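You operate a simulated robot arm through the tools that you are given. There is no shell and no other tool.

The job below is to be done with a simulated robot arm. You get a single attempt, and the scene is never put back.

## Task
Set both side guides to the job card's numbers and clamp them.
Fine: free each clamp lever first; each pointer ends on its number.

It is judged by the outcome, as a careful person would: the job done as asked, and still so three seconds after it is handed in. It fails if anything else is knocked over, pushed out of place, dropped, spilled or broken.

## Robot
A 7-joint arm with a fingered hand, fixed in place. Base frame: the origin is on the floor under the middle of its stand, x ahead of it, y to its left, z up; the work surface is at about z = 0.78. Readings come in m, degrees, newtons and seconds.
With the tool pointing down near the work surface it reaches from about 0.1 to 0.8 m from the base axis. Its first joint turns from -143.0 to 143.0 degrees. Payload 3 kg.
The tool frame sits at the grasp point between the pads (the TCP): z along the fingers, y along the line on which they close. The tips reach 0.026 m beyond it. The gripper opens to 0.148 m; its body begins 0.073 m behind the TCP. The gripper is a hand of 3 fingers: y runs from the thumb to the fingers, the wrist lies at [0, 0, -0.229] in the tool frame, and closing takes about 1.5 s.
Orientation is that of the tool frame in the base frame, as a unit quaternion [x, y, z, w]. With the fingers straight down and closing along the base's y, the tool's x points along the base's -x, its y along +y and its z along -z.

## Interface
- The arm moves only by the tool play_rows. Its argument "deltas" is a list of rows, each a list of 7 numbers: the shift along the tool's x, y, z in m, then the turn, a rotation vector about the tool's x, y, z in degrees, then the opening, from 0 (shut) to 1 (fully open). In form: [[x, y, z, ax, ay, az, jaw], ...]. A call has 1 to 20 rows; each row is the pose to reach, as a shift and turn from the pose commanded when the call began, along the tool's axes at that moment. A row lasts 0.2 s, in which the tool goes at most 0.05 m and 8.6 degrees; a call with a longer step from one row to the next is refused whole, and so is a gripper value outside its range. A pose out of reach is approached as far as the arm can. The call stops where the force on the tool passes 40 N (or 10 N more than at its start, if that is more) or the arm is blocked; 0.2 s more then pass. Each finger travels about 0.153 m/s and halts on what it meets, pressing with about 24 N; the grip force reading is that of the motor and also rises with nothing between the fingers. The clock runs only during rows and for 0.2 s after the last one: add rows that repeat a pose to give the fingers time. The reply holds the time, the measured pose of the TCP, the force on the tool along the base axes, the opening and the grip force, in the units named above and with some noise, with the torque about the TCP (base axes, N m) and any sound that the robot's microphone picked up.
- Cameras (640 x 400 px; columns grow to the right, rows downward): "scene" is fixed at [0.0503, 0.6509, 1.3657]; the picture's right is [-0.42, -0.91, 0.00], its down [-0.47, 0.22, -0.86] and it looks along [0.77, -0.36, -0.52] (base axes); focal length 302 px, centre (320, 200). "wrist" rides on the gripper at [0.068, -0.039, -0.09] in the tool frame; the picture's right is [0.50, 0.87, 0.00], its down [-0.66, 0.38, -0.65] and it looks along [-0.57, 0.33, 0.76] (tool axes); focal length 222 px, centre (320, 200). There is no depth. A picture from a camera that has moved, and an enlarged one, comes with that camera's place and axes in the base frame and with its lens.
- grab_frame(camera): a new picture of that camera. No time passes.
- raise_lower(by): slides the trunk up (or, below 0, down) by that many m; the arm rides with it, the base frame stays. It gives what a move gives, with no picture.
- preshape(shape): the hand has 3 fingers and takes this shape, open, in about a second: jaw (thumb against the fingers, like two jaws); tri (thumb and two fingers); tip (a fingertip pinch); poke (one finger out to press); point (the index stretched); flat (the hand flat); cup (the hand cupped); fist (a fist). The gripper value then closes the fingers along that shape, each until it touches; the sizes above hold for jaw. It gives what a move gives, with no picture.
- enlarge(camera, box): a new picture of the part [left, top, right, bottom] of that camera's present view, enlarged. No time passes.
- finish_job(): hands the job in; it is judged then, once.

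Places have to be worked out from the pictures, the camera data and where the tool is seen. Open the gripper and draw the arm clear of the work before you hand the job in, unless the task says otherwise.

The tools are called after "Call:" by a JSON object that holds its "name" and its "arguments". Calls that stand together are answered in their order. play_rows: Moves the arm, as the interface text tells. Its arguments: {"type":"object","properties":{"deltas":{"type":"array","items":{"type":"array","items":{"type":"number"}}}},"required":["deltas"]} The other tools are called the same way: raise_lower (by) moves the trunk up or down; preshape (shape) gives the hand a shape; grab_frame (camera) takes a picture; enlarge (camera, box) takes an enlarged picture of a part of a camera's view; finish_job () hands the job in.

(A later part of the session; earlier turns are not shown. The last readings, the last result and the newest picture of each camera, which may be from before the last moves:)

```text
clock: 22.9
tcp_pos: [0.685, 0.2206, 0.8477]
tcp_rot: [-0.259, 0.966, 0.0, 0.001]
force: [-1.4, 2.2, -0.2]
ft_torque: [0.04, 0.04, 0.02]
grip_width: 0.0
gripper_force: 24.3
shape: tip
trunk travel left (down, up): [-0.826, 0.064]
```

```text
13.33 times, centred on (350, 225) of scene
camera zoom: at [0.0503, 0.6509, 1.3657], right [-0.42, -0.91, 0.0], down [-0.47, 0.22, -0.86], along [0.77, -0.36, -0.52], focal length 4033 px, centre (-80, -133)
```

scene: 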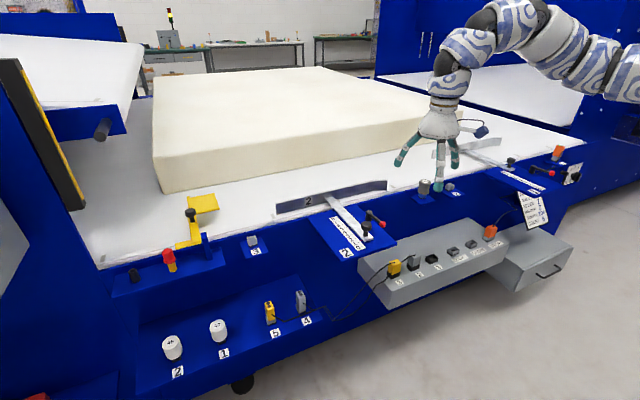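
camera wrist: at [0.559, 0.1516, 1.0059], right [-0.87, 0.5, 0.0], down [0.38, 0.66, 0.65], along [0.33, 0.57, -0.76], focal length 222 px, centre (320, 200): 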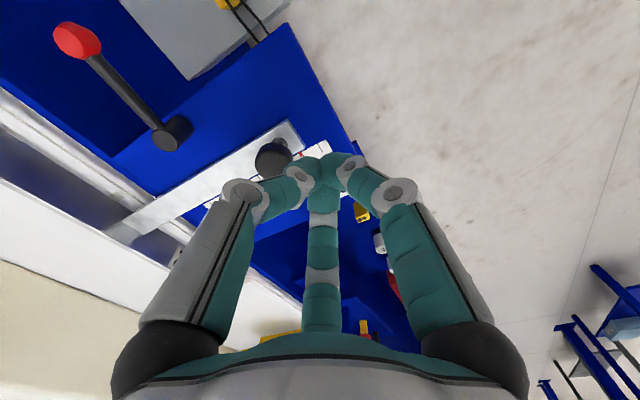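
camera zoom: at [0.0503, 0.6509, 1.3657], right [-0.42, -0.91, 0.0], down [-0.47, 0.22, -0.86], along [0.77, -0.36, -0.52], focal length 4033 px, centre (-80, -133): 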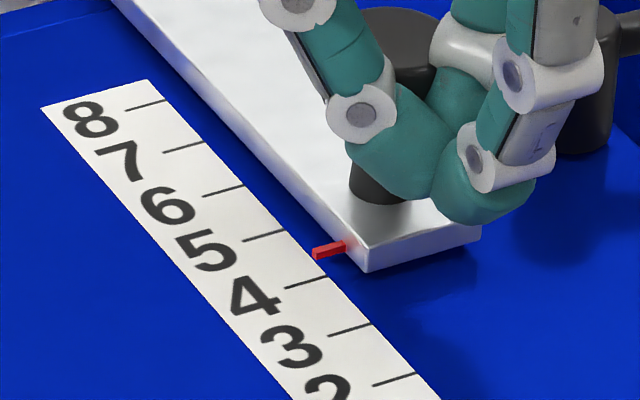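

Ticks read clearly; the pointer sits a little above 4 (its height causes some parallax). I'll push another 24 mm, then check it from a parallax‑free viewpoint.

Call:
{"name": "play_rows", "arguments": {"deltas": [[-0.007, -0.004, 0, 0, 0, 0, 0], [-0.014, -0.008, 0, 0, 0, 0, 0], [-0.0208, -0.012, 0, 0, 0, 0, 0], [-0.0208, -0.012, 0, 0, 0, 0, 0]]}}

Call:
{"name": "enlarge", "arguments": {"camera": "scene", "box": [325, 205, 365, 235]}}

```text
clock: 23.9
tcp_pos: [0.7056, 0.2172, 0.8501]
tcp_rot: [-0.259, 0.966, 0.0, 0.0]
force: [-0.9, 1.8, -0.1]
ft_torque: [0.0, 0.02, 0.05]
grip_width: 0.0002
gripper_force: 23.5
shape: tip
out of reach, approached as far as the arm can: row 3, 4
trunk travel left (down, up): [-0.826, 0.064]
```

```text
13.33 times, centred on (345, 220) of scene
camera zoom: at [0.0503, 0.6509, 1.3657], right [-0.42, -0.91, 0.0], down [-0.47, 0.22, -0.86], along [0.77, -0.36, -0.52], focal length 4033 px, centre (-13, -67)
```

zoom: 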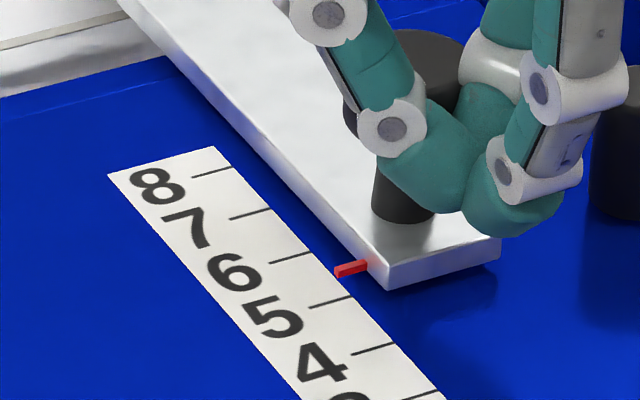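

The arm hit its reach limit at r≈0.74 with the trunk this high (pointer ≈5.4). I'll back off, raise the hand and lower the trunk to extend the reach.

Call:
{"name": "play_rows", "arguments": {"deltas": [[0.013, 0.0075, 0, 0, 0, 0, 0], [0.035, 0.02, 0, 0, 0, 0, 0], [0.05, 0.029, -0.03, 0, 0, 0, 0], [0.065, 0.0375, -0.07, 0, 0, 0, 0], [0.075, 0.043, -0.11, 0, 0, 0, 0], [0.085, 0.049, -0.15, 0, 0, 0, 0], [0.095, 0.055, -0.19, 0, 0, 0, 0], [0.105, 0.06, -0.23, 0, 0, 0, 0], [0.115, 0.066, -0.27, 0, 0, 0, 0], [0.125, 0.072, -0.31, 0, 0, 0, 0], [0.13, 0.075, -0.35, 0, 0, 0, 0], [0.13, 0.075, -0.35, 0, 0, 0, 0]]}}

Call:
{"name": "grab_frame", "arguments": {"camera": "scene"}}

```text
clock: 26.5
tcp_pos: [0.5699, 0.2168, 1.1159]
tcp_rot: [-0.259, 0.966, 0.001, 0.0]
force: [0.6, -0.9, 1.3]
ft_torque: [0.01, 0.01, -0.02]
grip_width: 0.0
gripper_force: 24.2
shape: tip
out of reach, approached as far as the arm can: row 10, 11, 12
trunk travel left (down, up): [-0.826, 0.064]
```

```text
taken
```

scene: 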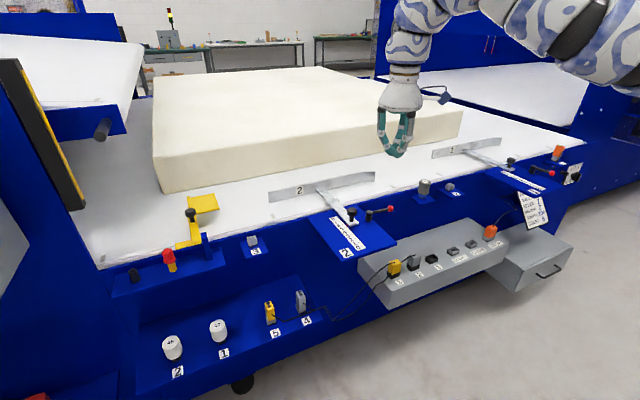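

The hand can't go higher than z≈1.12 here, so I'll lower the trunk by 0.16 m; the tips will still be well above the platform.

Call:
{"name": "raise_lower", "arguments": {"by": -0.16}}

Call:
{"name": "grab_frame", "arguments": {"camera": "scene"}}

Call:
{"name": "enlarge", "arguments": {"camera": "scene", "box": [325, 205, 365, 235]}}

```text
clock: 28.3
tcp_pos: [0.5698, 0.2167, 0.9575]
tcp_rot: [-0.26, 0.966, -0.001, -0.001]
force: [0.1, 0.3, 0.4]
ft_torque: [-0.01, 0.01, 0.01]
grip_width: 0.0
gripper_force: 23.5
shape: tip
trunk travel left (down, up): [-0.666, 0.224]
```

```text
taken
```

scene: 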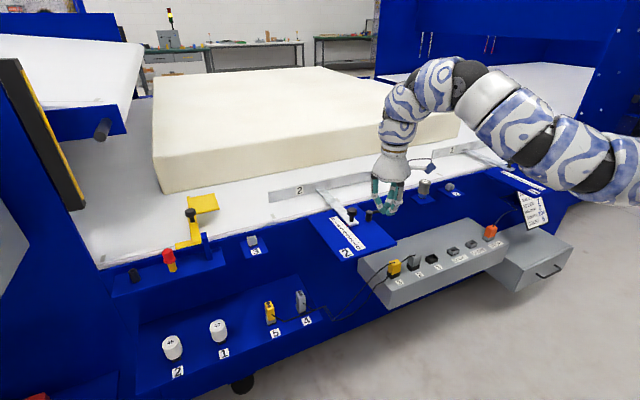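

```text
13.33 times, centred on (345, 220) of scene
camera zoom: at [0.0503, 0.6509, 1.3657], right [-0.42, -0.91, 0.0], down [-0.47, 0.22, -0.86], along [0.77, -0.36, -0.52], focal length 4033 px, centre (-13, -67)
```

zoom: 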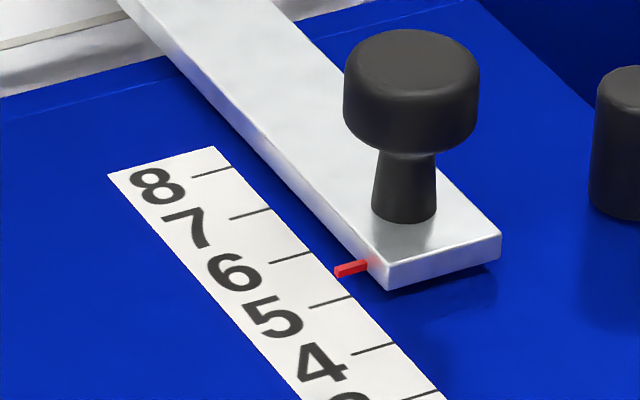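

Trunk lowered. Let me look at the pointer through the wrist camera from here for a second viewing angle.

Call:
{"name": "grab_frame", "arguments": {"camera": "wrist"}}

Call:
{"name": "enlarge", "arguments": {"camera": "wrist", "box": [200, 130, 290, 200]}}

```text
taken
camera wrist: at [0.5309, 0.15, 1.0474], right [-0.87, 0.5, 0.0], down [0.38, 0.66, 0.65], along [0.33, 0.57, -0.76], focal length 222 px, centre (320, 200)
```

wrist: 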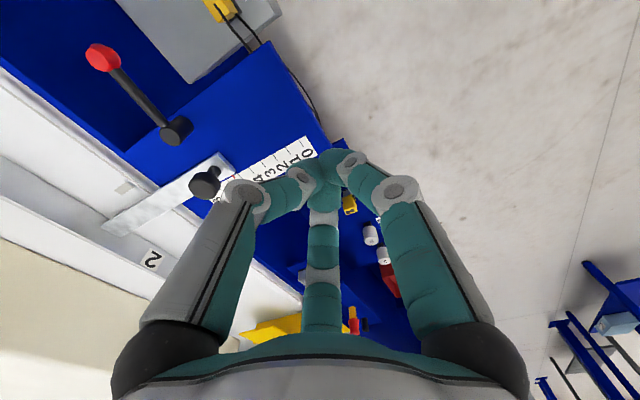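

```text
5.71 times, centred on (245, 165) of wrist
camera zoom: at [0.5309, 0.15, 1.0474], right [-0.87, 0.5, 0.0], down [0.38, 0.66, 0.65], along [0.33, 0.57, -0.76], focal length 1269 px, centre (749, 400)
```

zoom: 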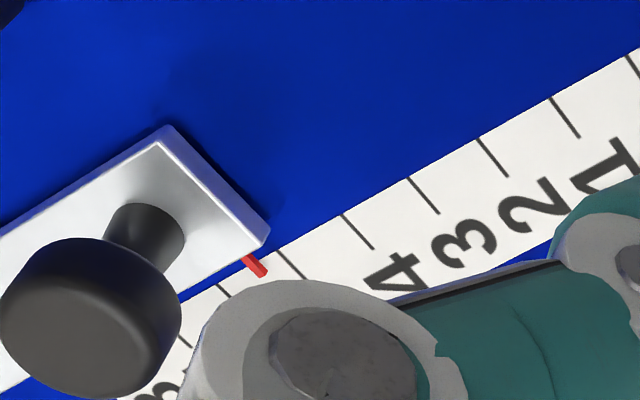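

From two oblique views the pointer reads about 5.1–5.5, limited by parallax. I'll rotate the hand 90° so the wrist camera sits further out, directly over the pointer's x position, for a parallax-free reading.

Call:
{"name": "play_rows", "arguments": {"deltas": [[-0.007, -0.0024, 0.004, 0, 0, -8, 0], [-0.0145, -0.0048, 0.008, 0, 0, -16, 0], [-0.022, -0.0072, 0.012, 0, 0, -24, 0], [-0.029, -0.0096, 0.016, 0, 0, -32, 0], [-0.036, -0.012, 0.02, 0, 0, -40, 0], [-0.0435, -0.0144, 0.024, 0, 0, -48, 0], [-0.051, -0.0168, 0.028, 0, 0, -56, 0], [-0.058, -0.0192, 0.032, 0, 0, -64, 0], [-0.065, -0.0216, 0.036, 0, 0, -72, 0], [-0.0725, -0.024, 0.04, 0, 0, -80, 0], [-0.0795, -0.0263, 0.0475, 0, 0, -88, 0], [-0.0795, -0.0263, 0.0475, 0, 0, -90, 0], [-0.0795, -0.0263, 0.0475, 0, 0, -90, 0]]}}

Call:
{"name": "grab_frame", "arguments": {"camera": "wrist"}}

```text
clock: 31.1
tcp_pos: [0.6563, 0.2369, 0.9089]
tcp_rot: [0.866, -0.5, 0.0, 0.001]
force: [-1.1, 0.3, -0.4]
ft_torque: [0.05, 0.03, 0.0]
grip_width: 0.0
gripper_force: 23.2
shape: tip
out of reach, approached as far as the arm can: row 12, 13
trunk travel left (down, up): [-0.666, 0.224]
```

```text
taken
camera wrist: at [0.7234, 0.1983, 0.9981], right [-0.5, -0.87, 0.0], down [-0.65, 0.38, 0.65], along [-0.57, 0.33, -0.76], focal length 222 px, centre (320, 200)
```

wrist: 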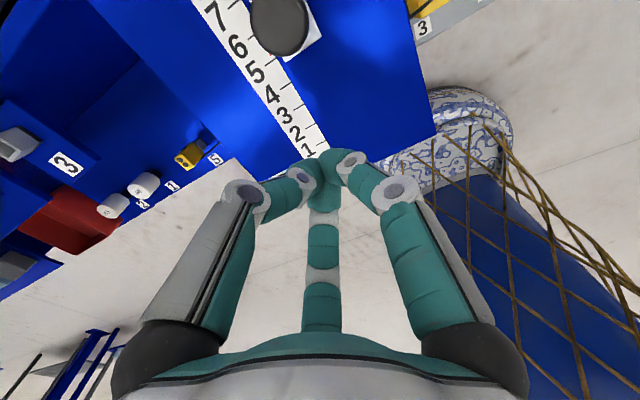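

Camera x is 0.723, nearly directly above the pointer's x. I'll zoom onto the pointer.

Call:
{"name": "enlarge", "arguments": {"camera": "wrist", "box": [200, 0, 350, 110]}}

Call:
{"name": "enlarge", "arguments": {"camera": "wrist", "box": [235, 25, 315, 85]}}

```text
3.64 times, centred on (275, 55) of wrist
camera zoom: at [0.7234, 0.1983, 0.9981], right [-0.5, -0.87, 0.0], down [-0.65, 0.38, 0.65], along [-0.57, 0.33, -0.76], focal length 808 px, centre (484, 727)
```

zoom: 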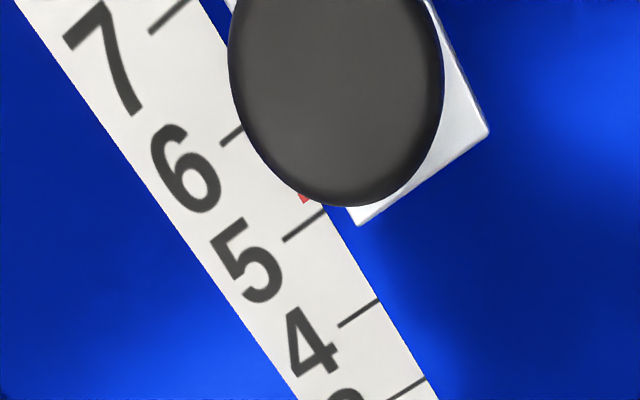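

```text
6.67 times, centred on (275, 55) of wrist
camera zoom: at [0.7234, 0.1983, 0.9981], right [-0.5, -0.87, 0.0], down [-0.65, 0.38, 0.65], along [-0.57, 0.33, -0.76], focal length 1481 px, centre (620, 1167)
```

zoom: 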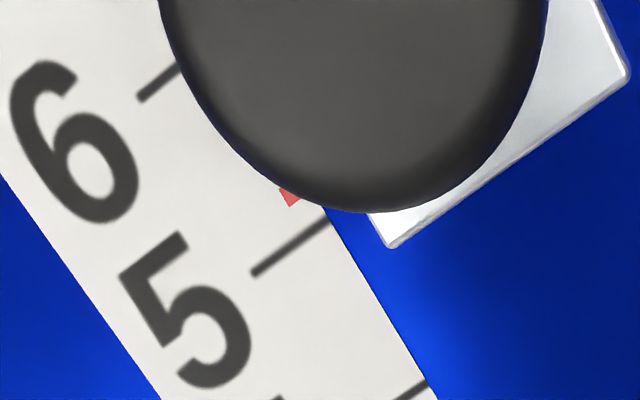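

Directly from above the pointer reads ≈5.22, so about 15.7 mm more is needed (TCP x from 0.7056 to ≈0.721). I'll rotate the hand back to the cradle orientation in front of the knob.

Call:
{"name": "play_rows", "arguments": {"deltas": [[0.003, -0.002, 0, 0, 0, 8, 0], [0.006, -0.004, 0, 0, 0, 16, 0], [0.009, -0.005, 0, 0, 0, 24, 0], [0.012, -0.007, 0, 0, 0, 32, 0], [0.015, -0.008, 0, 0, 0, 40, 0], [0.018, -0.01, 0, 0, 0, 48, 0], [0.021, -0.0115, 0, 0, 0, 56, 0], [0.023, -0.013, 0, 0, 0, 64, 0], [0.0255, -0.014, 0, 0, 0, 72, 0], [0.0275, -0.015, 0, 0, 0, 80, 0], [0.0294, -0.0162, 0, 0, 0, 88, 0], [0.0294, -0.0162, 0, 0, 0, 90, 0], [0.0294, -0.0162, 0, 0, 0, 90, 0]]}}

```text
clock: 33.9
tcp_pos: [0.6831, 0.2206, 0.9084]
tcp_rot: [-0.259, 0.966, 0.0, 0.0]
force: [0.4, -0.8, 0.4]
ft_torque: [0.05, 0.0, -0.01]
grip_width: 0.0002
gripper_force: 24.0
shape: tip
trunk travel left (down, up): [-0.666, 0.224]
```

Back in cradle orientation. I'll descend to z≈0.847 short of the knob, then push +x by 30 mm to begin with.

Call:
{"name": "play_rows", "arguments": {"deltas": [[0, 0, 0.02, 0, 0, 0, 0], [0, 0, 0.04, 0, 0, 0, 0], [0, 0, 0.0615, 0, 0, 0, 0], [0, 0, 0.0615, 0, 0, 0, 0]]}}

Call:
{"name": "play_rows", "arguments": {"deltas": [[-0.0087, -0.005, 0, 0, 0, 0, 0], [-0.0173, -0.01, 0, 0, 0, 0, 0], [-0.026, -0.015, 0, 0, 0, 0, 0], [-0.026, -0.015, 0, 0, 0, 0, 0]]}}

Call:
{"name": "enlarge", "arguments": {"camera": "scene", "box": [325, 205, 365, 235]}}

```text
clock: 34.9
tcp_pos: [0.6851, 0.2204, 0.8468]
tcp_rot: [-0.258, 0.966, 0.0, 0.0]
force: [0.4, 0.3, 0.2]
ft_torque: [-0.02, 0.0, 0.0]
grip_width: 0.0
gripper_force: 24.5
shape: tip
trunk travel left (down, up): [-0.666, 0.224]
```

```text
clock: 35.9
tcp_pos: [0.7146, 0.2212, 0.8486]
tcp_rot: [-0.259, 0.966, 0.0, -0.001]
force: [-1.7, 0.0, 0.8]
ft_torque: [0.02, 0.02, 0.01]
grip_width: 0.0
gripper_force: 24.2
shape: tip
trunk travel left (down, up): [-0.666, 0.224]
```

```text
13.33 times, centred on (345, 220) of scene
camera zoom: at [0.0503, 0.6509, 1.3657], right [-0.42, -0.91, 0.0], down [-0.47, 0.22, -0.86], along [0.77, -0.36, -0.52], focal length 4033 px, centre (-13, -67)
```

zoom: 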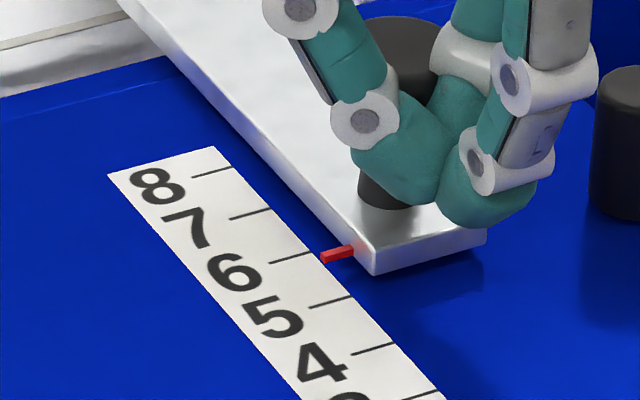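

Reading now ≈5.6 after parallax correction. I'll push 7.5 mm more.

Call:
{"name": "play_rows", "arguments": {"deltas": [[-0.0035, -0.002, 0, 0, 0, 0, 0], [-0.0065, -0.00375, 0, 0, 0, 0, 0], [-0.0065, -0.00375, 0, 0, 0, 0, 0]]}}

Call:
{"name": "enlarge", "arguments": {"camera": "scene", "box": [325, 205, 365, 235]}}

```text
clock: 36.7
tcp_pos: [0.7218, 0.2205, 0.8472]
tcp_rot: [-0.26, 0.966, 0.0, 0.0]
force: [-1.3, 0.2, 0.2]
ft_torque: [-0.01, 0.03, -0.01]
grip_width: 0.0003
gripper_force: 24.2
shape: tip
trunk travel left (down, up): [-0.666, 0.224]
```

```text
13.33 times, centred on (345, 220) of scene
camera zoom: at [0.0503, 0.6509, 1.3657], right [-0.42, -0.91, 0.0], down [-0.47, 0.22, -0.86], along [0.77, -0.36, -0.52], focal length 4033 px, centre (-13, -67)
```

zoom: 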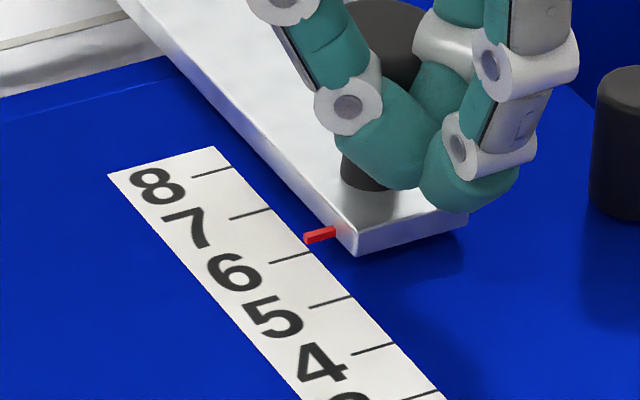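

Corrected reading is ≈5.99. I'll back off, lift, and rotate to re‑check from the overhead viewpoint.

Call:
{"name": "play_rows", "arguments": {"deltas": [[0.0087, 0.005, 0, 0, 0, 0, 0], [0.026, 0.015, 0, 0, 0, 0, 0], [0.026, 0.015, -0.03, 0, 0, 0, 0], [0.026, 0.015, -0.062, 0, 0, 0, 0], [0.028, 0.018, -0.062, 0, 0, -8, 0], [0.03, 0.021, -0.062, 0, 0, -16, 0], [0.032, 0.024, -0.062, 0, 0, -24, 0], [0.034, 0.027, -0.062, 0, 0, -32, 0], [0.036, 0.03, -0.062, 0, 0, -40, 0], [0.038, 0.033, -0.062, 0, 0, -48, 0], [0.04, 0.036, -0.062, 0, 0, -56, 0], [0.042, 0.039, -0.062, 0, 0, -64, 0], [0.044, 0.042, -0.062, 0, 0, -72, 0], [0.0456, 0.0431, -0.062, 0, 0, -80, 0], [0.0456, 0.0431, -0.062, 0, 0, -88, 0], [0.0456, 0.0431, -0.062, 0, 0, -88, 0]]}}

Call:
{"name": "enlarge", "arguments": {"camera": "wrist", "box": [200, 0, 350, 110]}}

Call:
{"name": "enlarge", "arguments": {"camera": "scene", "box": [325, 205, 365, 235]}}

```text
clock: 40.1
tcp_pos: [0.6607, 0.2354, 0.9103]
tcp_rot: [0.858, -0.514, -0.001, 0.0]
force: [-0.1, -0.3, -0.2]
ft_torque: [0.01, -0.01, 0.02]
grip_width: 0.0002
gripper_force: 23.8
shape: tip
trunk travel left (down, up): [-0.666, 0.224]
```

```text
3.64 times, centred on (275, 55) of wrist
camera zoom: at [0.7268, 0.1944, 0.9995], right [-0.53, -0.85, 0.0], down [-0.64, 0.4, 0.65], along [-0.56, 0.34, -0.76], focal length 808 px, centre (484, 727)
```

zoom: 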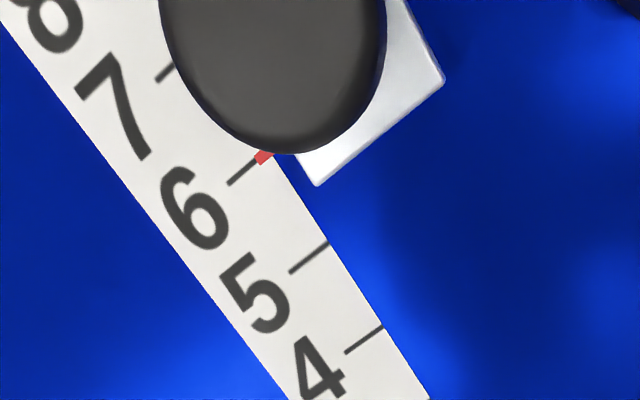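

```text
13.33 times, centred on (345, 220) of scene
camera zoom: at [0.0503, 0.6509, 1.3657], right [-0.42, -0.91, 0.0], down [-0.47, 0.22, -0.86], along [0.77, -0.36, -0.52], focal length 4033 px, centre (-13, -67)
```

zoom: 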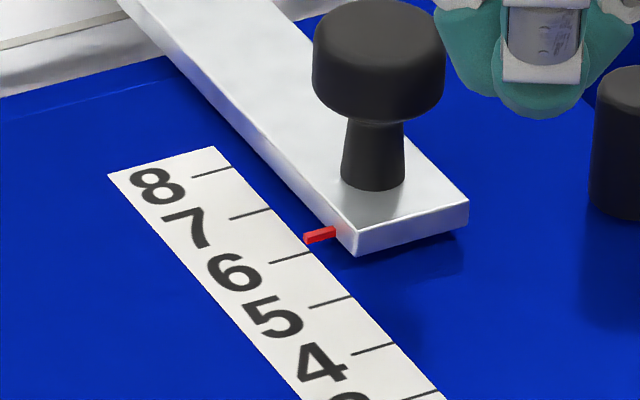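

From overhead the pointer lies on the 6 tick. Let me zoom tighter to make sure.

Call:
{"name": "enlarge", "arguments": {"camera": "wrist", "box": [245, 25, 305, 70]}}

```text
8.89 times, centred on (275, 48) of wrist
camera zoom: at [0.7268, 0.1944, 0.9995], right [-0.53, -0.85, 0.0], down [-0.64, 0.4, 0.65], along [-0.56, 0.34, -0.76], focal length 1974 px, centre (720, 1556)
```

zoom: 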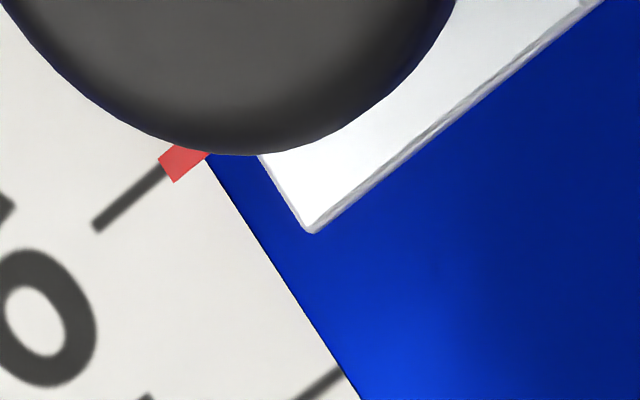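

Guide 2's pointer is centred on 6. Now I'll clamp it: move the stylus to the far (+x) side of lever 2, above (0.742, 0.108), rotating the hand back.

Call:
{"name": "play_rows", "arguments": {"deltas": [[0.014, -0.001, 0, 0, 0, 8, 0], [0.028, -0.002, 0, 0, 0, 16, 0], [0.042, -0.003, 0, 0, 0, 24, 0], [0.056, -0.004, 0, 0, 0, 32, 0], [0.07, -0.005, 0, 0, 0, 40, 0], [0.084, -0.006, 0, 0, 0, 48, 0], [0.098, -0.008, 0, 0, 0, 56, 0], [0.112, -0.009, 0, 0, 0, 64, 0], [0.126, -0.01, 0, 0, 0, 72, 0], [0.14, -0.011, 0, 0, 0, 80, 0], [0.1507, -0.012, 0, 0, 0, 88, 0], [0.1507, -0.012, 0, 0, 0, 88, 0]]}}

Call:
{"name": "enlarge", "arguments": {"camera": "scene", "box": [320, 150, 440, 240]}}

Call:
{"name": "grab_frame", "arguments": {"camera": "wrist"}}

```text
clock: 42.7
tcp_pos: [0.743, 0.107, 0.9077]
tcp_rot: [-0.258, 0.966, 0.0, 0.0]
force: [-0.2, 0.5, 0.1]
ft_torque: [-0.02, -0.04, -0.01]
grip_width: 0.0
gripper_force: 23.3
shape: tip
trunk travel left (down, up): [-0.666, 0.224]
```

```text
4.44 times, centred on (380, 195) of scene
camera zoom: at [0.0503, 0.6509, 1.3657], right [-0.42, -0.91, 0.0], down [-0.47, 0.22, -0.86], along [0.77, -0.36, -0.52], focal length 1344 px, centre (53, 222)
```

zoom: 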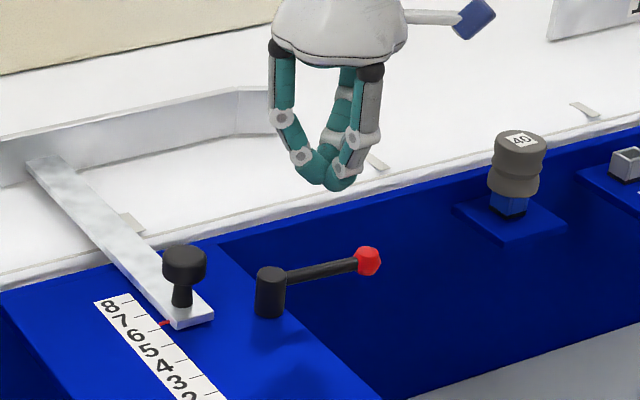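

```text
taken
camera wrist: at [0.7039, 0.0403, 0.9984], right [-0.87, 0.5, 0.0], down [0.38, 0.66, 0.65], along [0.33, 0.57, -0.76], focal length 222 px, centre (320, 200)
```

wrist: 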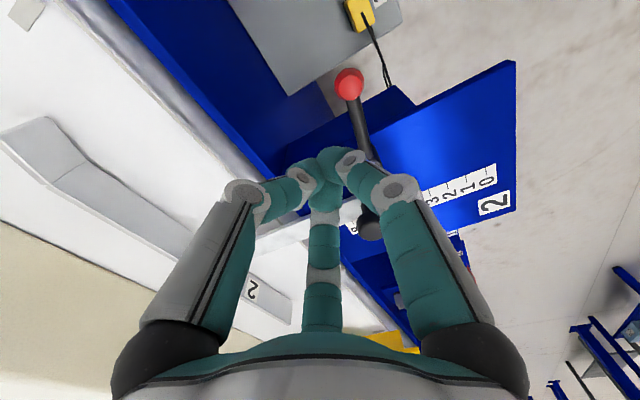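

Lever 2's ball is at ≈(0.706,0.085); the stylus is on its +x side with ~7 mm clearance. I'll descend to lever height.

Call:
{"name": "play_rows", "arguments": {"deltas": [[0, 0, 0.02, 0, 0, 0, 0], [0, 0, 0.04, 0, 0, 0, 0], [0, 0, 0.061, 0, 0, 0, 0], [0, 0, 0.061, 0, 0, 0, 0]]}}

Call:
{"name": "enlarge", "arguments": {"camera": "scene", "box": [320, 150, 440, 240]}}

```text
clock: 43.7
tcp_pos: [0.7426, 0.1085, 0.8478]
tcp_rot: [-0.26, 0.966, 0.0, 0.0]
force: [-0.2, 1.2, -0.1]
ft_torque: [0.02, 0.01, 0.0]
grip_width: 0.0
gripper_force: 24.5
shape: tip
trunk travel left (down, up): [-0.666, 0.224]
```

```text
4.44 times, centred on (380, 195) of scene
camera zoom: at [0.0503, 0.6509, 1.3657], right [-0.42, -0.91, 0.0], down [-0.47, 0.22, -0.86], along [0.77, -0.36, -0.52], focal length 1344 px, centre (53, 222)
```

zoom: 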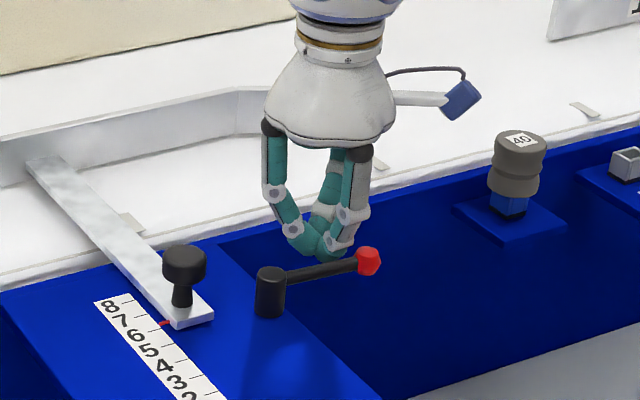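

At lever height on the far side. I'll sweep the lever back along its arc, first to about 45°.

Call:
{"name": "play_rows", "arguments": {"deltas": [[0.009, 0.0063, 0, 0, 0, 0, 0], [0.0176, 0.0125, 0, 0, 0, 0, 0], [0.0264, 0.0188, 0, 0, 0, 0, 0], [0.0325, 0.0246, 0, 0, 0, 0, 0], [0.0386, 0.0304, 0, 0, 0, 0, 0], [0.0386, 0.0304, 0, 0, 0, 0, 0]]}}

Call:
{"name": "enlarge", "arguments": {"camera": "scene", "box": [320, 150, 440, 240]}}

Call:
{"name": "enlarge", "arguments": {"camera": "wrist", "box": [220, 40, 440, 220]}}

```text
clock: 45.1
tcp_pos: [0.6939, 0.1144, 0.8474]
tcp_rot: [-0.258, 0.966, 0.0, -0.001]
force: [0.6, -0.5, -0.3]
ft_torque: [0.0, 0.06, 0.02]
grip_width: 0.0001
gripper_force: 24.2
shape: tip
trunk travel left (down, up): [-0.666, 0.224]
```

```text
4.44 times, centred on (380, 195) of scene
camera zoom: at [0.0503, 0.6509, 1.3657], right [-0.42, -0.91, 0.0], down [-0.47, 0.22, -0.86], along [0.77, -0.36, -0.52], focal length 1344 px, centre (53, 222)
```

zoom: 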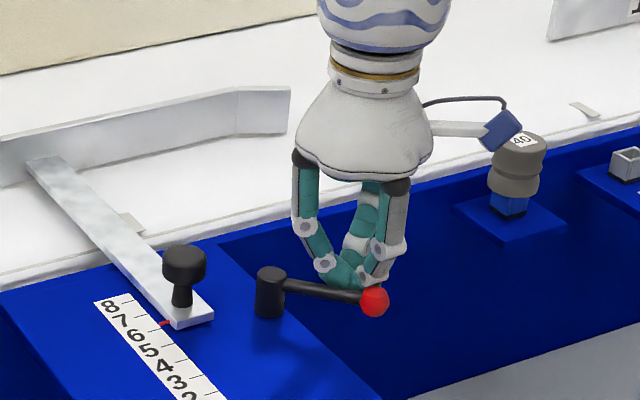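

```text
2.22 times, centred on (330, 130) of wrist
camera zoom: at [0.6548, 0.0469, 0.9376], right [-0.87, 0.5, 0.0], down [0.38, 0.66, 0.65], along [0.33, 0.57, -0.76], focal length 494 px, centre (298, 356)
```

zoom: 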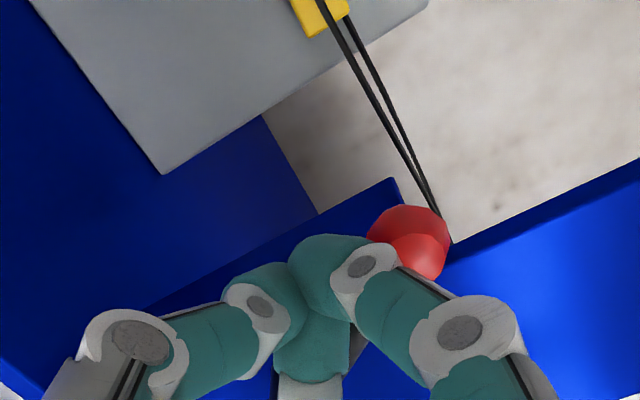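

The lever follows. I'll continue the sweep to the original clamped direction and watch the force.

Call:
{"name": "play_rows", "arguments": {"deltas": [[0.0035, 0.008, 0, 0, 0, 0, 0], [0.007, 0.016, 0, 0, 0, 0, 0], [0.0078, 0.0265, 0, 0, 0, 0, 0], [0.0086, 0.0345, 0, 0, 0, 0, 0], [0.0086, 0.0345, 0, 0, 0, 0, 0]]}}

Call:
{"name": "enlarge", "arguments": {"camera": "scene", "box": [320, 150, 440, 240]}}

Call:
{"name": "enlarge", "arguments": {"camera": "wrist", "box": [220, 40, 440, 220]}}

```text
clock: 46.3
tcp_pos: [0.6699, 0.1408, 0.8481]
tcp_rot: [-0.26, 0.966, -0.001, 0.0]
force: [-0.6, 1.4, 0.0]
ft_torque: [-0.02, 0.02, -0.02]
grip_width: 0.0
gripper_force: 24.2
shape: tip
trunk travel left (down, up): [-0.666, 0.224]
```

```text
4.44 times, centred on (380, 195) of scene
camera zoom: at [0.0503, 0.6509, 1.3657], right [-0.42, -0.91, 0.0], down [-0.47, 0.22, -0.86], along [0.77, -0.36, -0.52], focal length 1344 px, centre (53, 222)
```

zoom: 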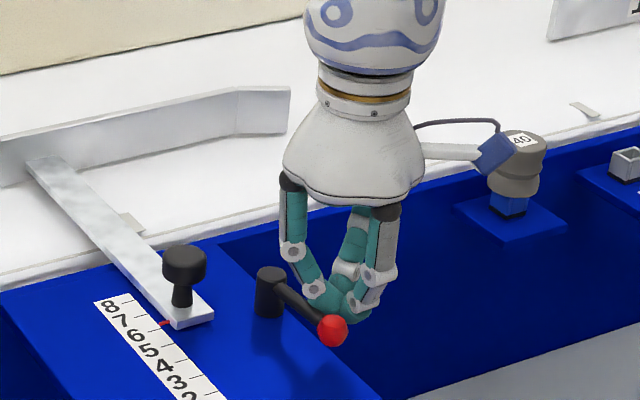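

```text
2.22 times, centred on (330, 130) of wrist
camera zoom: at [0.6305, 0.0732, 0.9381], right [-0.87, 0.5, 0.0], down [0.38, 0.66, 0.65], along [0.33, 0.57, -0.76], focal length 494 px, centre (298, 356)
```

zoom: 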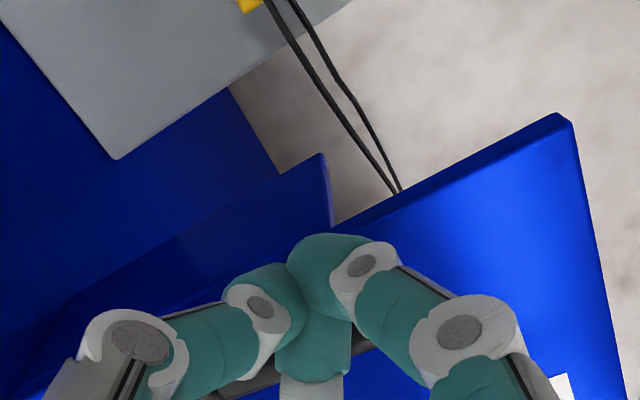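

The lever is back near its original direction with little force. I'll press a few millimetres further in +y to seat it against its stop.

Call:
{"name": "play_rows", "arguments": {"deltas": [[-0.001, 0.0017, 0, 0, 0, 0, 0], [-0.002, 0.0035, 0, 0, 0, 0, 0], [-0.003, 0.0052, 0, 0, 0, 0, 0], [-0.003, 0.0052, 0, 0, 0, 0, 0]]}}

Call:
{"name": "enlarge", "arguments": {"camera": "scene", "box": [320, 150, 440, 240]}}

```text
clock: 47.3
tcp_pos: [0.6712, 0.1459, 0.848]
tcp_rot: [-0.259, 0.966, 0.0, 0.0]
force: [0.7, -3.8, 1.1]
ft_torque: [-0.1, -0.01, 0.03]
grip_width: 0.0
gripper_force: 24.3
shape: tip
trunk travel left (down, up): [-0.666, 0.224]
```

```text
4.44 times, centred on (380, 195) of scene
camera zoom: at [0.0503, 0.6509, 1.3657], right [-0.42, -0.91, 0.0], down [-0.47, 0.22, -0.86], along [0.77, -0.36, -0.52], focal length 1344 px, centre (53, 222)
```

zoom: 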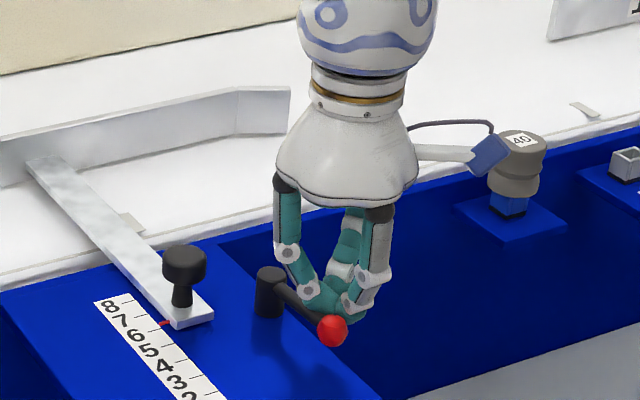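

Force is now −3.8 N and the ball didn't move, so it's meeting its stop. One more small press to seat it firmly.

Call:
{"name": "play_rows", "arguments": {"deltas": [[-0.001, 0.0017, 0, 0, 0, 0, 0], [-0.002, 0.0035, 0, 0, 0, 0, 0], [-0.002, 0.0035, 0, 0, 0, 0, 0]]}}

Call:
{"name": "enlarge", "arguments": {"camera": "scene", "box": [320, 150, 440, 240]}}

```text
clock: 48.1
tcp_pos: [0.6697, 0.1493, 0.8499]
tcp_rot: [-0.259, 0.966, -0.001, 0.0]
force: [2.3, -16.5, 10.2]
ft_torque: [-0.32, -0.1, -0.04]
grip_width: 0.0002
gripper_force: 23.6
shape: tip
trunk travel left (down, up): [-0.666, 0.224]
```

```text
4.44 times, centred on (380, 195) of scene
camera zoom: at [0.0503, 0.6509, 1.3657], right [-0.42, -0.91, 0.0], down [-0.47, 0.22, -0.86], along [0.77, -0.36, -0.52], focal length 1344 px, centre (53, 222)
```

zoom: 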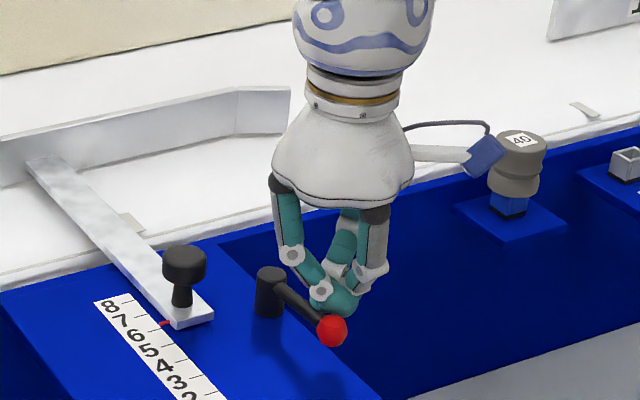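

Lever 2 is firmly seated (−16 N), so guide 2 is clamped. I'll back off and lift clear, then check guide 2 before moving on.

Call:
{"name": "play_rows", "arguments": {"deltas": [[0.004, -0.007, 0, 0, 0, 0, 0], [0.01, -0.0173, 0, 0, 0, 0, 0], [0.01, -0.0173, -0.035, 0, 0, 0, 0], [0.01, -0.0173, -0.075, 0, 0, 0, 0], [0.03, -0.0173, -0.11, 0, 0, 0, 0], [0.05, -0.0173, -0.12, 0, 0, 0, 0], [0.05, -0.0173, -0.12, 0, 0, 0, 0]]}}

Call:
{"name": "enlarge", "arguments": {"camera": "scene", "box": [320, 180, 400, 240]}}

Call:
{"name": "enlarge", "arguments": {"camera": "scene", "box": [325, 205, 365, 235]}}

```text
clock: 49.7
tcp_pos: [0.7013, 0.1487, 0.9207]
tcp_rot: [-0.259, 0.966, -0.001, -0.001]
force: [-0.4, 0.4, -0.2]
ft_torque: [-0.03, -0.01, 0.0]
grip_width: 0.0
gripper_force: 24.4
shape: tip
out of reach, approached as far as the arm can: row 3, 4, 5, 6, 7
trunk travel left (down, up): [-0.666, 0.224]
```

```text
6.67 times, centred on (360, 210) of scene
camera zoom: at [0.0503, 0.6509, 1.3657], right [-0.42, -0.91, 0.0], down [-0.47, 0.22, -0.86], along [0.77, -0.36, -0.52], focal length 2016 px, centre (53, 133)
```

zoom: 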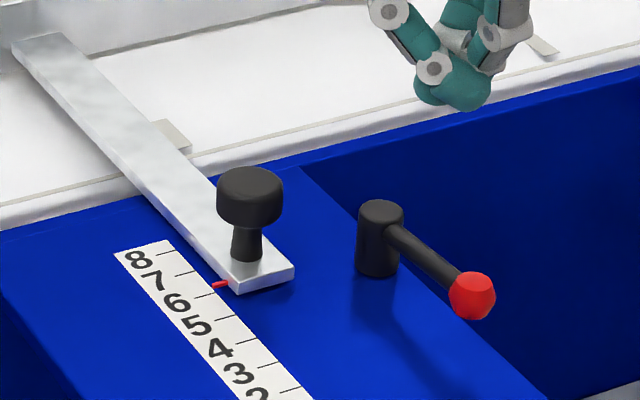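

```text
13.33 times, centred on (345, 220) of scene
camera zoom: at [0.0503, 0.6509, 1.3657], right [-0.42, -0.91, 0.0], down [-0.47, 0.22, -0.86], along [0.77, -0.36, -0.52], focal length 4033 px, centre (-13, -67)
```

zoom: 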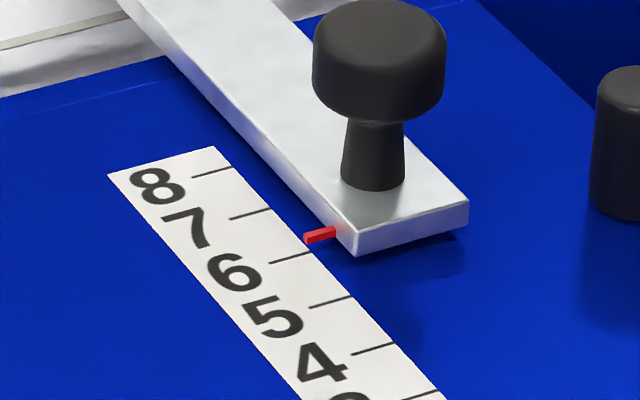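

Guide 2 holds on 6. The ceiling of the reach is low at this trunk height, so I'll raise the trunk back up before travelling to guide 1.

Call:
{"name": "raise_lower", "arguments": {"by": 0.16}}

```text
clock: 51.6
tcp_pos: [0.7014, 0.1501, 1.0791]
tcp_rot: [-0.259, 0.966, 0.0, -0.001]
force: [-0.1, -0.3, 0.3]
ft_torque: [0.03, 0.02, 0.01]
grip_width: 0.0
gripper_force: 23.7
shape: tip
trunk travel left (down, up): [-0.826, 0.064]
```

The hand is high and clear. Now I'll travel across to above guide 1, turning the hand back to its original yaw.

Call:
{"name": "play_rows", "arguments": {"deltas": [[0.019, -0.0365, -0.003, 0, 0, 2, 0], [0.039, -0.0755, -0.006, 0, 0, 4, 0], [0.059, -0.114, -0.01, 0, 0, 6, 0], [0.079, -0.1525, -0.015, 0, 0, 8, 0], [0.099, -0.191, -0.02, 0, 0, 10, 0], [0.119, -0.2295, -0.025, 0, 0, 12, 0], [0.139, -0.268, -0.03, 0, 0, 14, 0], [0.159, -0.3065, -0.035, 0, 0, 16, 0], [0.179, -0.345, -0.04, 0, 0, 18, 0], [0.199, -0.384, -0.045, 0, 0, 20, 0], [0.219, -0.4225, -0.05, 0, 0, 22, 0], [0.239, -0.461, -0.055, 0, 0, 24, 0], [0.259, -0.5, -0.06, 0, 0, 26, 0], [0.279, -0.5385, -0.065, 0, 0, 28, 0], [0.299, -0.577, -0.07, 0, 0, 30, 0], [0.313, -0.6045, -0.075, 0, 0, 30, 0], [0.313, -0.6045, -0.075, 0, 0, 30, 0]]}}

Call:
{"name": "grab_frame", "arguments": {"camera": "scene"}}

Call:
{"name": "grab_frame", "arguments": {"camera": "wrist"}}

```text
clock: 55.2
tcp_pos: [0.7376, -0.5359, 1.1558]
tcp_rot: [-0.001, 1.0, 0.0, -0.003]
force: [0.7, -0.8, -0.3]
ft_torque: [0.01, 0.0, 0.0]
grip_width: 0.0
gripper_force: 23.8
shape: tip
out of reach, approached as far as the arm can: row 1, 2, 3, 4, 5, 6, 7, 8, 9, 10, 11, 12, 13, 14, 15, 16, 17
trunk travel left (down, up): [-0.826, 0.064]
```

```text
taken
```

scene: 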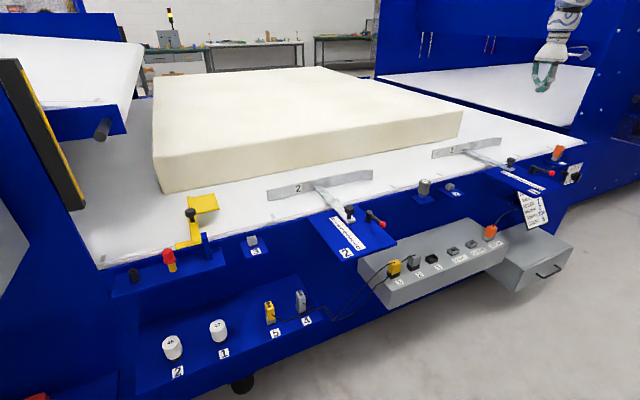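

```text
taken
camera wrist: at [0.6699, -0.5756, 1.2458], right [-0.5, 0.87, 0.0], down [0.66, 0.38, 0.65], along [0.56, 0.33, -0.76], focal length 222 px, centre (320, 200)
```

wrist: 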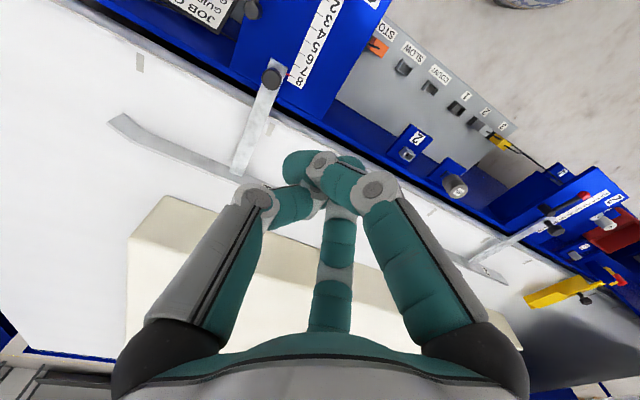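

I'm back over guide 1. The finger cluster looks slightly skewed after the pushing, so I'll re-open and close it, and look at it.

Call:
{"name": "play_rows", "arguments": {"deltas": [[0, 0, 0, 0, 0, 0, 0.4], [0, 0, 0, 0, 0, 0, 0.4], [0, 0, 0, 0, 0, 0, 0.4], [0, 0, 0, 0, 0, 0, 0.4], [0, 0, 0, 0, 0, 0, 0], [0, 0, 0, 0, 0, 0, 0], [0, 0, 0, 0, 0, 0, 0], [0, 0, 0, 0, 0, 0, 0], [0, 0, 0, 0, 0, 0, 0]]}}

Call:
{"name": "grab_frame", "arguments": {"camera": "wrist"}}

```text
clock: 57.2
tcp_pos: [0.737, -0.5378, 1.156]
tcp_rot: [-0.001, 1.0, 0.0, -0.003]
force: [0.1, -0.4, 0.6]
ft_torque: [0.01, 0.0, 0.04]
grip_width: 0.0
gripper_force: 23.9
shape: tip
trunk travel left (down, up): [-0.826, 0.064]
```

```text
taken
camera wrist: at [0.6697, -0.5755, 1.2456], right [-0.5, 0.87, 0.0], down [0.66, 0.38, 0.65], along [0.56, 0.33, -0.76], focal length 222 px, centre (320, 200)
```

wrist: 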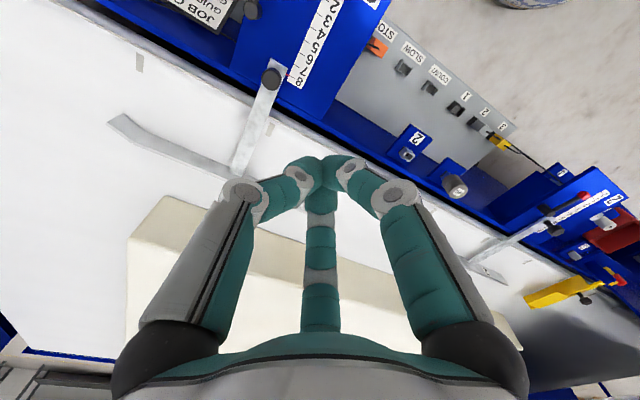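

The stylus is symmetric again. Guide 1 is farther out, so I'll tilt the tool 30° outward (azimuth ≈ −43°) to gain reach.

Call:
{"name": "play_rows", "arguments": {"deltas": [[0, 0, 0, 5.1, -5.5, 0, 0], [0, 0, 0, 10.2, -11, 0, 0], [0, 0, 0, 15.3, -16.4, 0, 0], [0, 0, 0, 20.46, -21.93, 0, 0], [0, 0, 0, 20.46, -21.93, 0, 0]]}}

Call:
{"name": "grab_frame", "arguments": {"camera": "wrist"}}

```text
clock: 58.4
tcp_pos: [0.8244, -0.5681, 1.1005]
tcp_rot: [-0.001, 0.966, -0.177, 0.188]
force: [-0.8, 0.5, 0.4]
ft_torque: [0.02, -0.05, 0.02]
grip_width: 0.0
gripper_force: 23.8
shape: tip
out of reach, approached as far as the arm can: row 1, 2, 3, 4, 5
trunk travel left (down, up): [-0.826, 0.064]
```

```text
taken
camera wrist: at [0.7263, -0.579, 1.1671], right [-0.41, 0.78, -0.48], down [0.4, 0.62, 0.68], along [0.82, 0.09, -0.56], focal length 222 px, centre (320, 200)
```

wrist: 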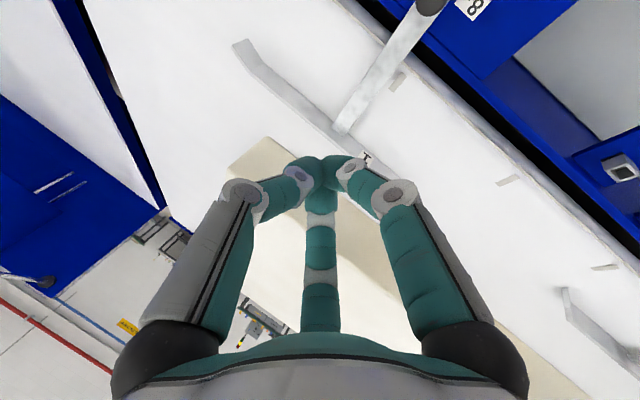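

Tilt achieved (the arm drifted outward, TCP now (0.824,−0.568,1.10)). I'll bring it back and down to about (0.66,−0.60,1.0), keeping the tilt.

Call:
{"name": "play_rows", "arguments": {"deltas": [[0.038, -0.0013, 0.0075, 0, 0, 0, 0], [0.076, -0.0026, 0.015, 0, 0, 0, 0], [0.115, -0.0038, 0.0226, 0, 0, 0, 0], [0.153, -0.0051, 0.03, 0, 0, 0, 0], [0.1912, -0.0064, 0.0377, 0, 0, 0, 0], [0.1912, -0.0064, 0.0377, 0, 0, 0, 0]]}}

Call:
{"name": "grab_frame", "arguments": {"camera": "wrist"}}

Call:
{"name": "grab_frame", "arguments": {"camera": "scene"}}

```text
clock: 59.8
tcp_pos: [0.7394, -0.6507, 1.0568]
tcp_rot: [-0.002, 0.966, -0.176, 0.188]
force: [0.5, 0.4, 0.2]
ft_torque: [-0.02, -0.01, -0.01]
grip_width: 0.0002
gripper_force: 24.0
shape: tip
out of reach, approached as far as the arm can: row 1, 2, 3, 4, 5, 6
trunk travel left (down, up): [-0.826, 0.064]
```

```text
taken
camera wrist: at [0.6415, -0.6616, 1.1252], right [-0.41, 0.78, -0.48], down [0.4, 0.62, 0.68], along [0.82, 0.09, -0.56], focal length 222 px, centre (320, 200)
```

wrist: 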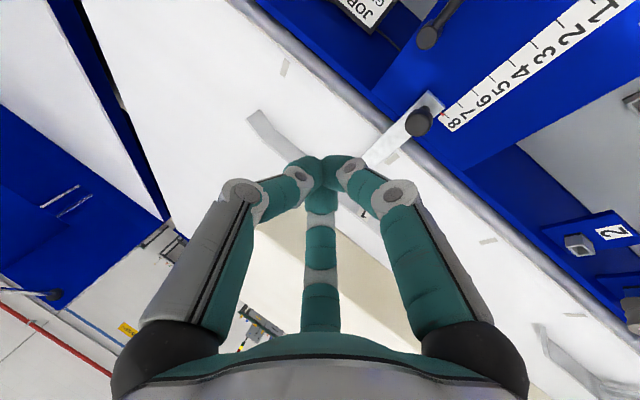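

```text
taken
```

scene: 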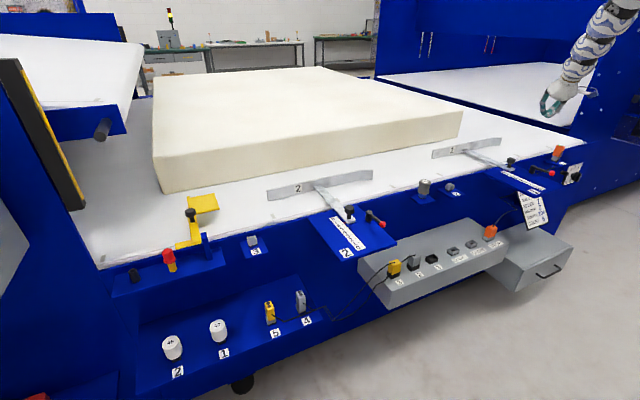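

The arm is nearly stretched there. I'll try moving downward and slightly inward, to about (0.70,−0.62,0.95), to learn what is reachable with the tilt.

Call:
{"name": "play_rows", "arguments": {"deltas": [[0.0147, 0.0126, 0.0135, 0, 0, 0, 0], [0.0293, 0.0252, 0.0271, 0, 0, 0, 0], [0.044, 0.0377, 0.0406, 0, 0, 0, 0], [0.0586, 0.0503, 0.0542, 0, 0, 0, 0], [0.0733, 0.0629, 0.0677, 0, 0, 0, 0], [0.0733, 0.0629, 0.0677, 0, 0, 0, 0]]}}

Call:
{"name": "grab_frame", "arguments": {"camera": "scene"}}

```text
clock: 61.2
tcp_pos: [0.7003, -0.6249, 0.949]
tcp_rot: [0.0, 0.966, -0.177, 0.188]
force: [0.0, 0.3, -0.3]
ft_torque: [0.02, -0.04, -0.02]
grip_width: 0.0001
gripper_force: 23.9
shape: tip
trunk travel left (down, up): [-0.826, 0.064]
```

```text
taken
```

scene: 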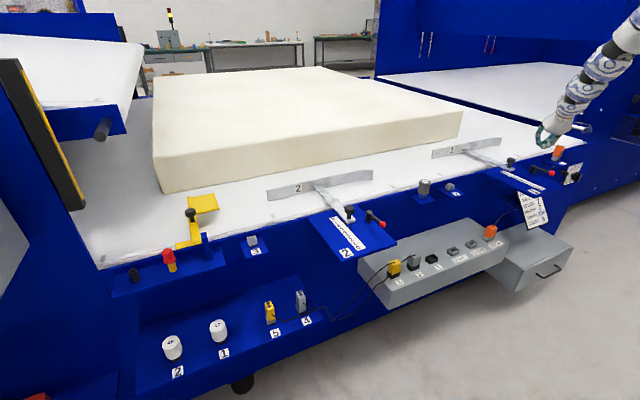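

That pose is reachable with the tilt at full trunk height. Let me look at lever 1 from here to refine its position.

Call:
{"name": "grab_frame", "arguments": {"camera": "wrist"}}

Call:
{"name": "enlarge", "arguments": {"camera": "scene", "box": [480, 110, 600, 200]}}

```text
taken
camera wrist: at [0.6009, -0.6352, 1.0156], right [-0.41, 0.78, -0.48], down [0.4, 0.62, 0.67], along [0.82, 0.09, -0.56], focal length 222 px, centre (320, 200)
```

wrist: 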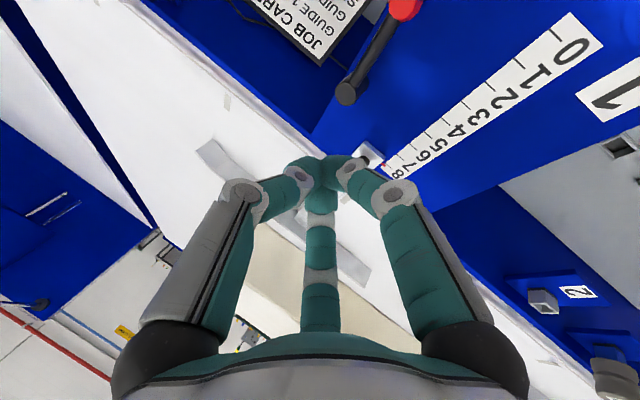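

```text
4.44 times, centred on (540, 155) of scene
camera zoom: at [0.0503, 0.6509, 1.3657], right [-0.42, -0.91, 0.0], down [-0.47, 0.22, -0.86], along [0.77, -0.36, -0.52], focal length 1344 px, centre (-658, 400)
```

zoom: 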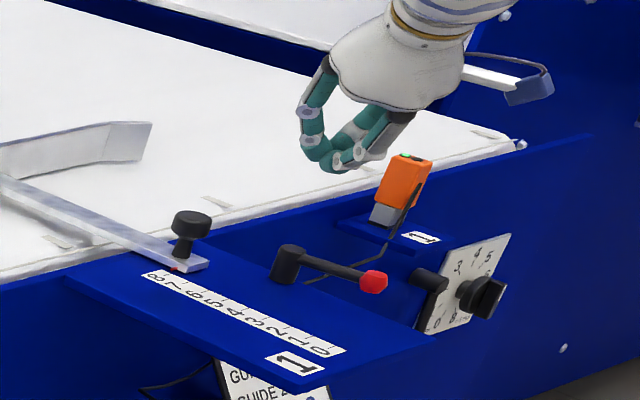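

Lever 1: pivot ≈(0.716,−0.657), ball ≈(0.646,−0.6575). I'll descend with the tilted stylus toward the gap on the +y side of the lever, stopping about 3 cm short to check.

Call:
{"name": "play_rows", "arguments": {"deltas": [[0.0146, 0.0098, 0.0192, 0, 0, 0, 0], [0.0292, 0.0197, 0.0384, 0, 0, 0, 0], [0.0438, 0.0295, 0.0575, 0, 0, 0, 0], [0.0438, 0.0295, 0.0575, 0, 0, 0, 0]]}}

Call:
{"name": "enlarge", "arguments": {"camera": "scene", "box": [480, 110, 600, 200]}}

Call:
{"name": "grab_frame", "arguments": {"camera": "wrist"}}

```text
clock: 62.2
tcp_pos: [0.6831, -0.6213, 0.8712]
tcp_rot: [-0.001, 0.966, -0.178, 0.189]
force: [-0.5, 0.4, 0.1]
ft_torque: [0.02, 0.02, 0.0]
grip_width: 0.0
gripper_force: 23.7
shape: tip
trunk travel left (down, up): [-0.826, 0.064]
```

```text
4.44 times, centred on (540, 155) of scene
camera zoom: at [0.0503, 0.6509, 1.3657], right [-0.42, -0.91, 0.0], down [-0.47, 0.22, -0.86], along [0.77, -0.36, -0.52], focal length 1344 px, centre (-658, 400)
```

zoom: 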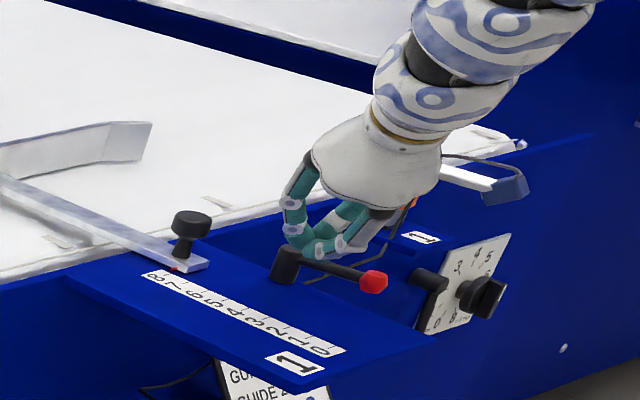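

```text
taken
camera wrist: at [0.5847, -0.6323, 0.9372], right [-0.41, 0.78, -0.48], down [0.4, 0.62, 0.67], along [0.82, 0.09, -0.56], focal length 222 px, centre (320, 200)
```

wrist: 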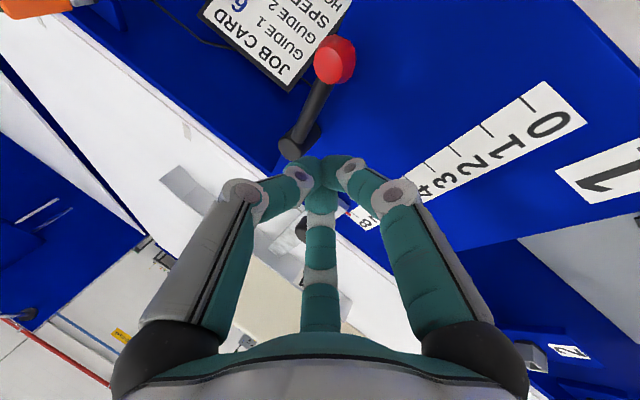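

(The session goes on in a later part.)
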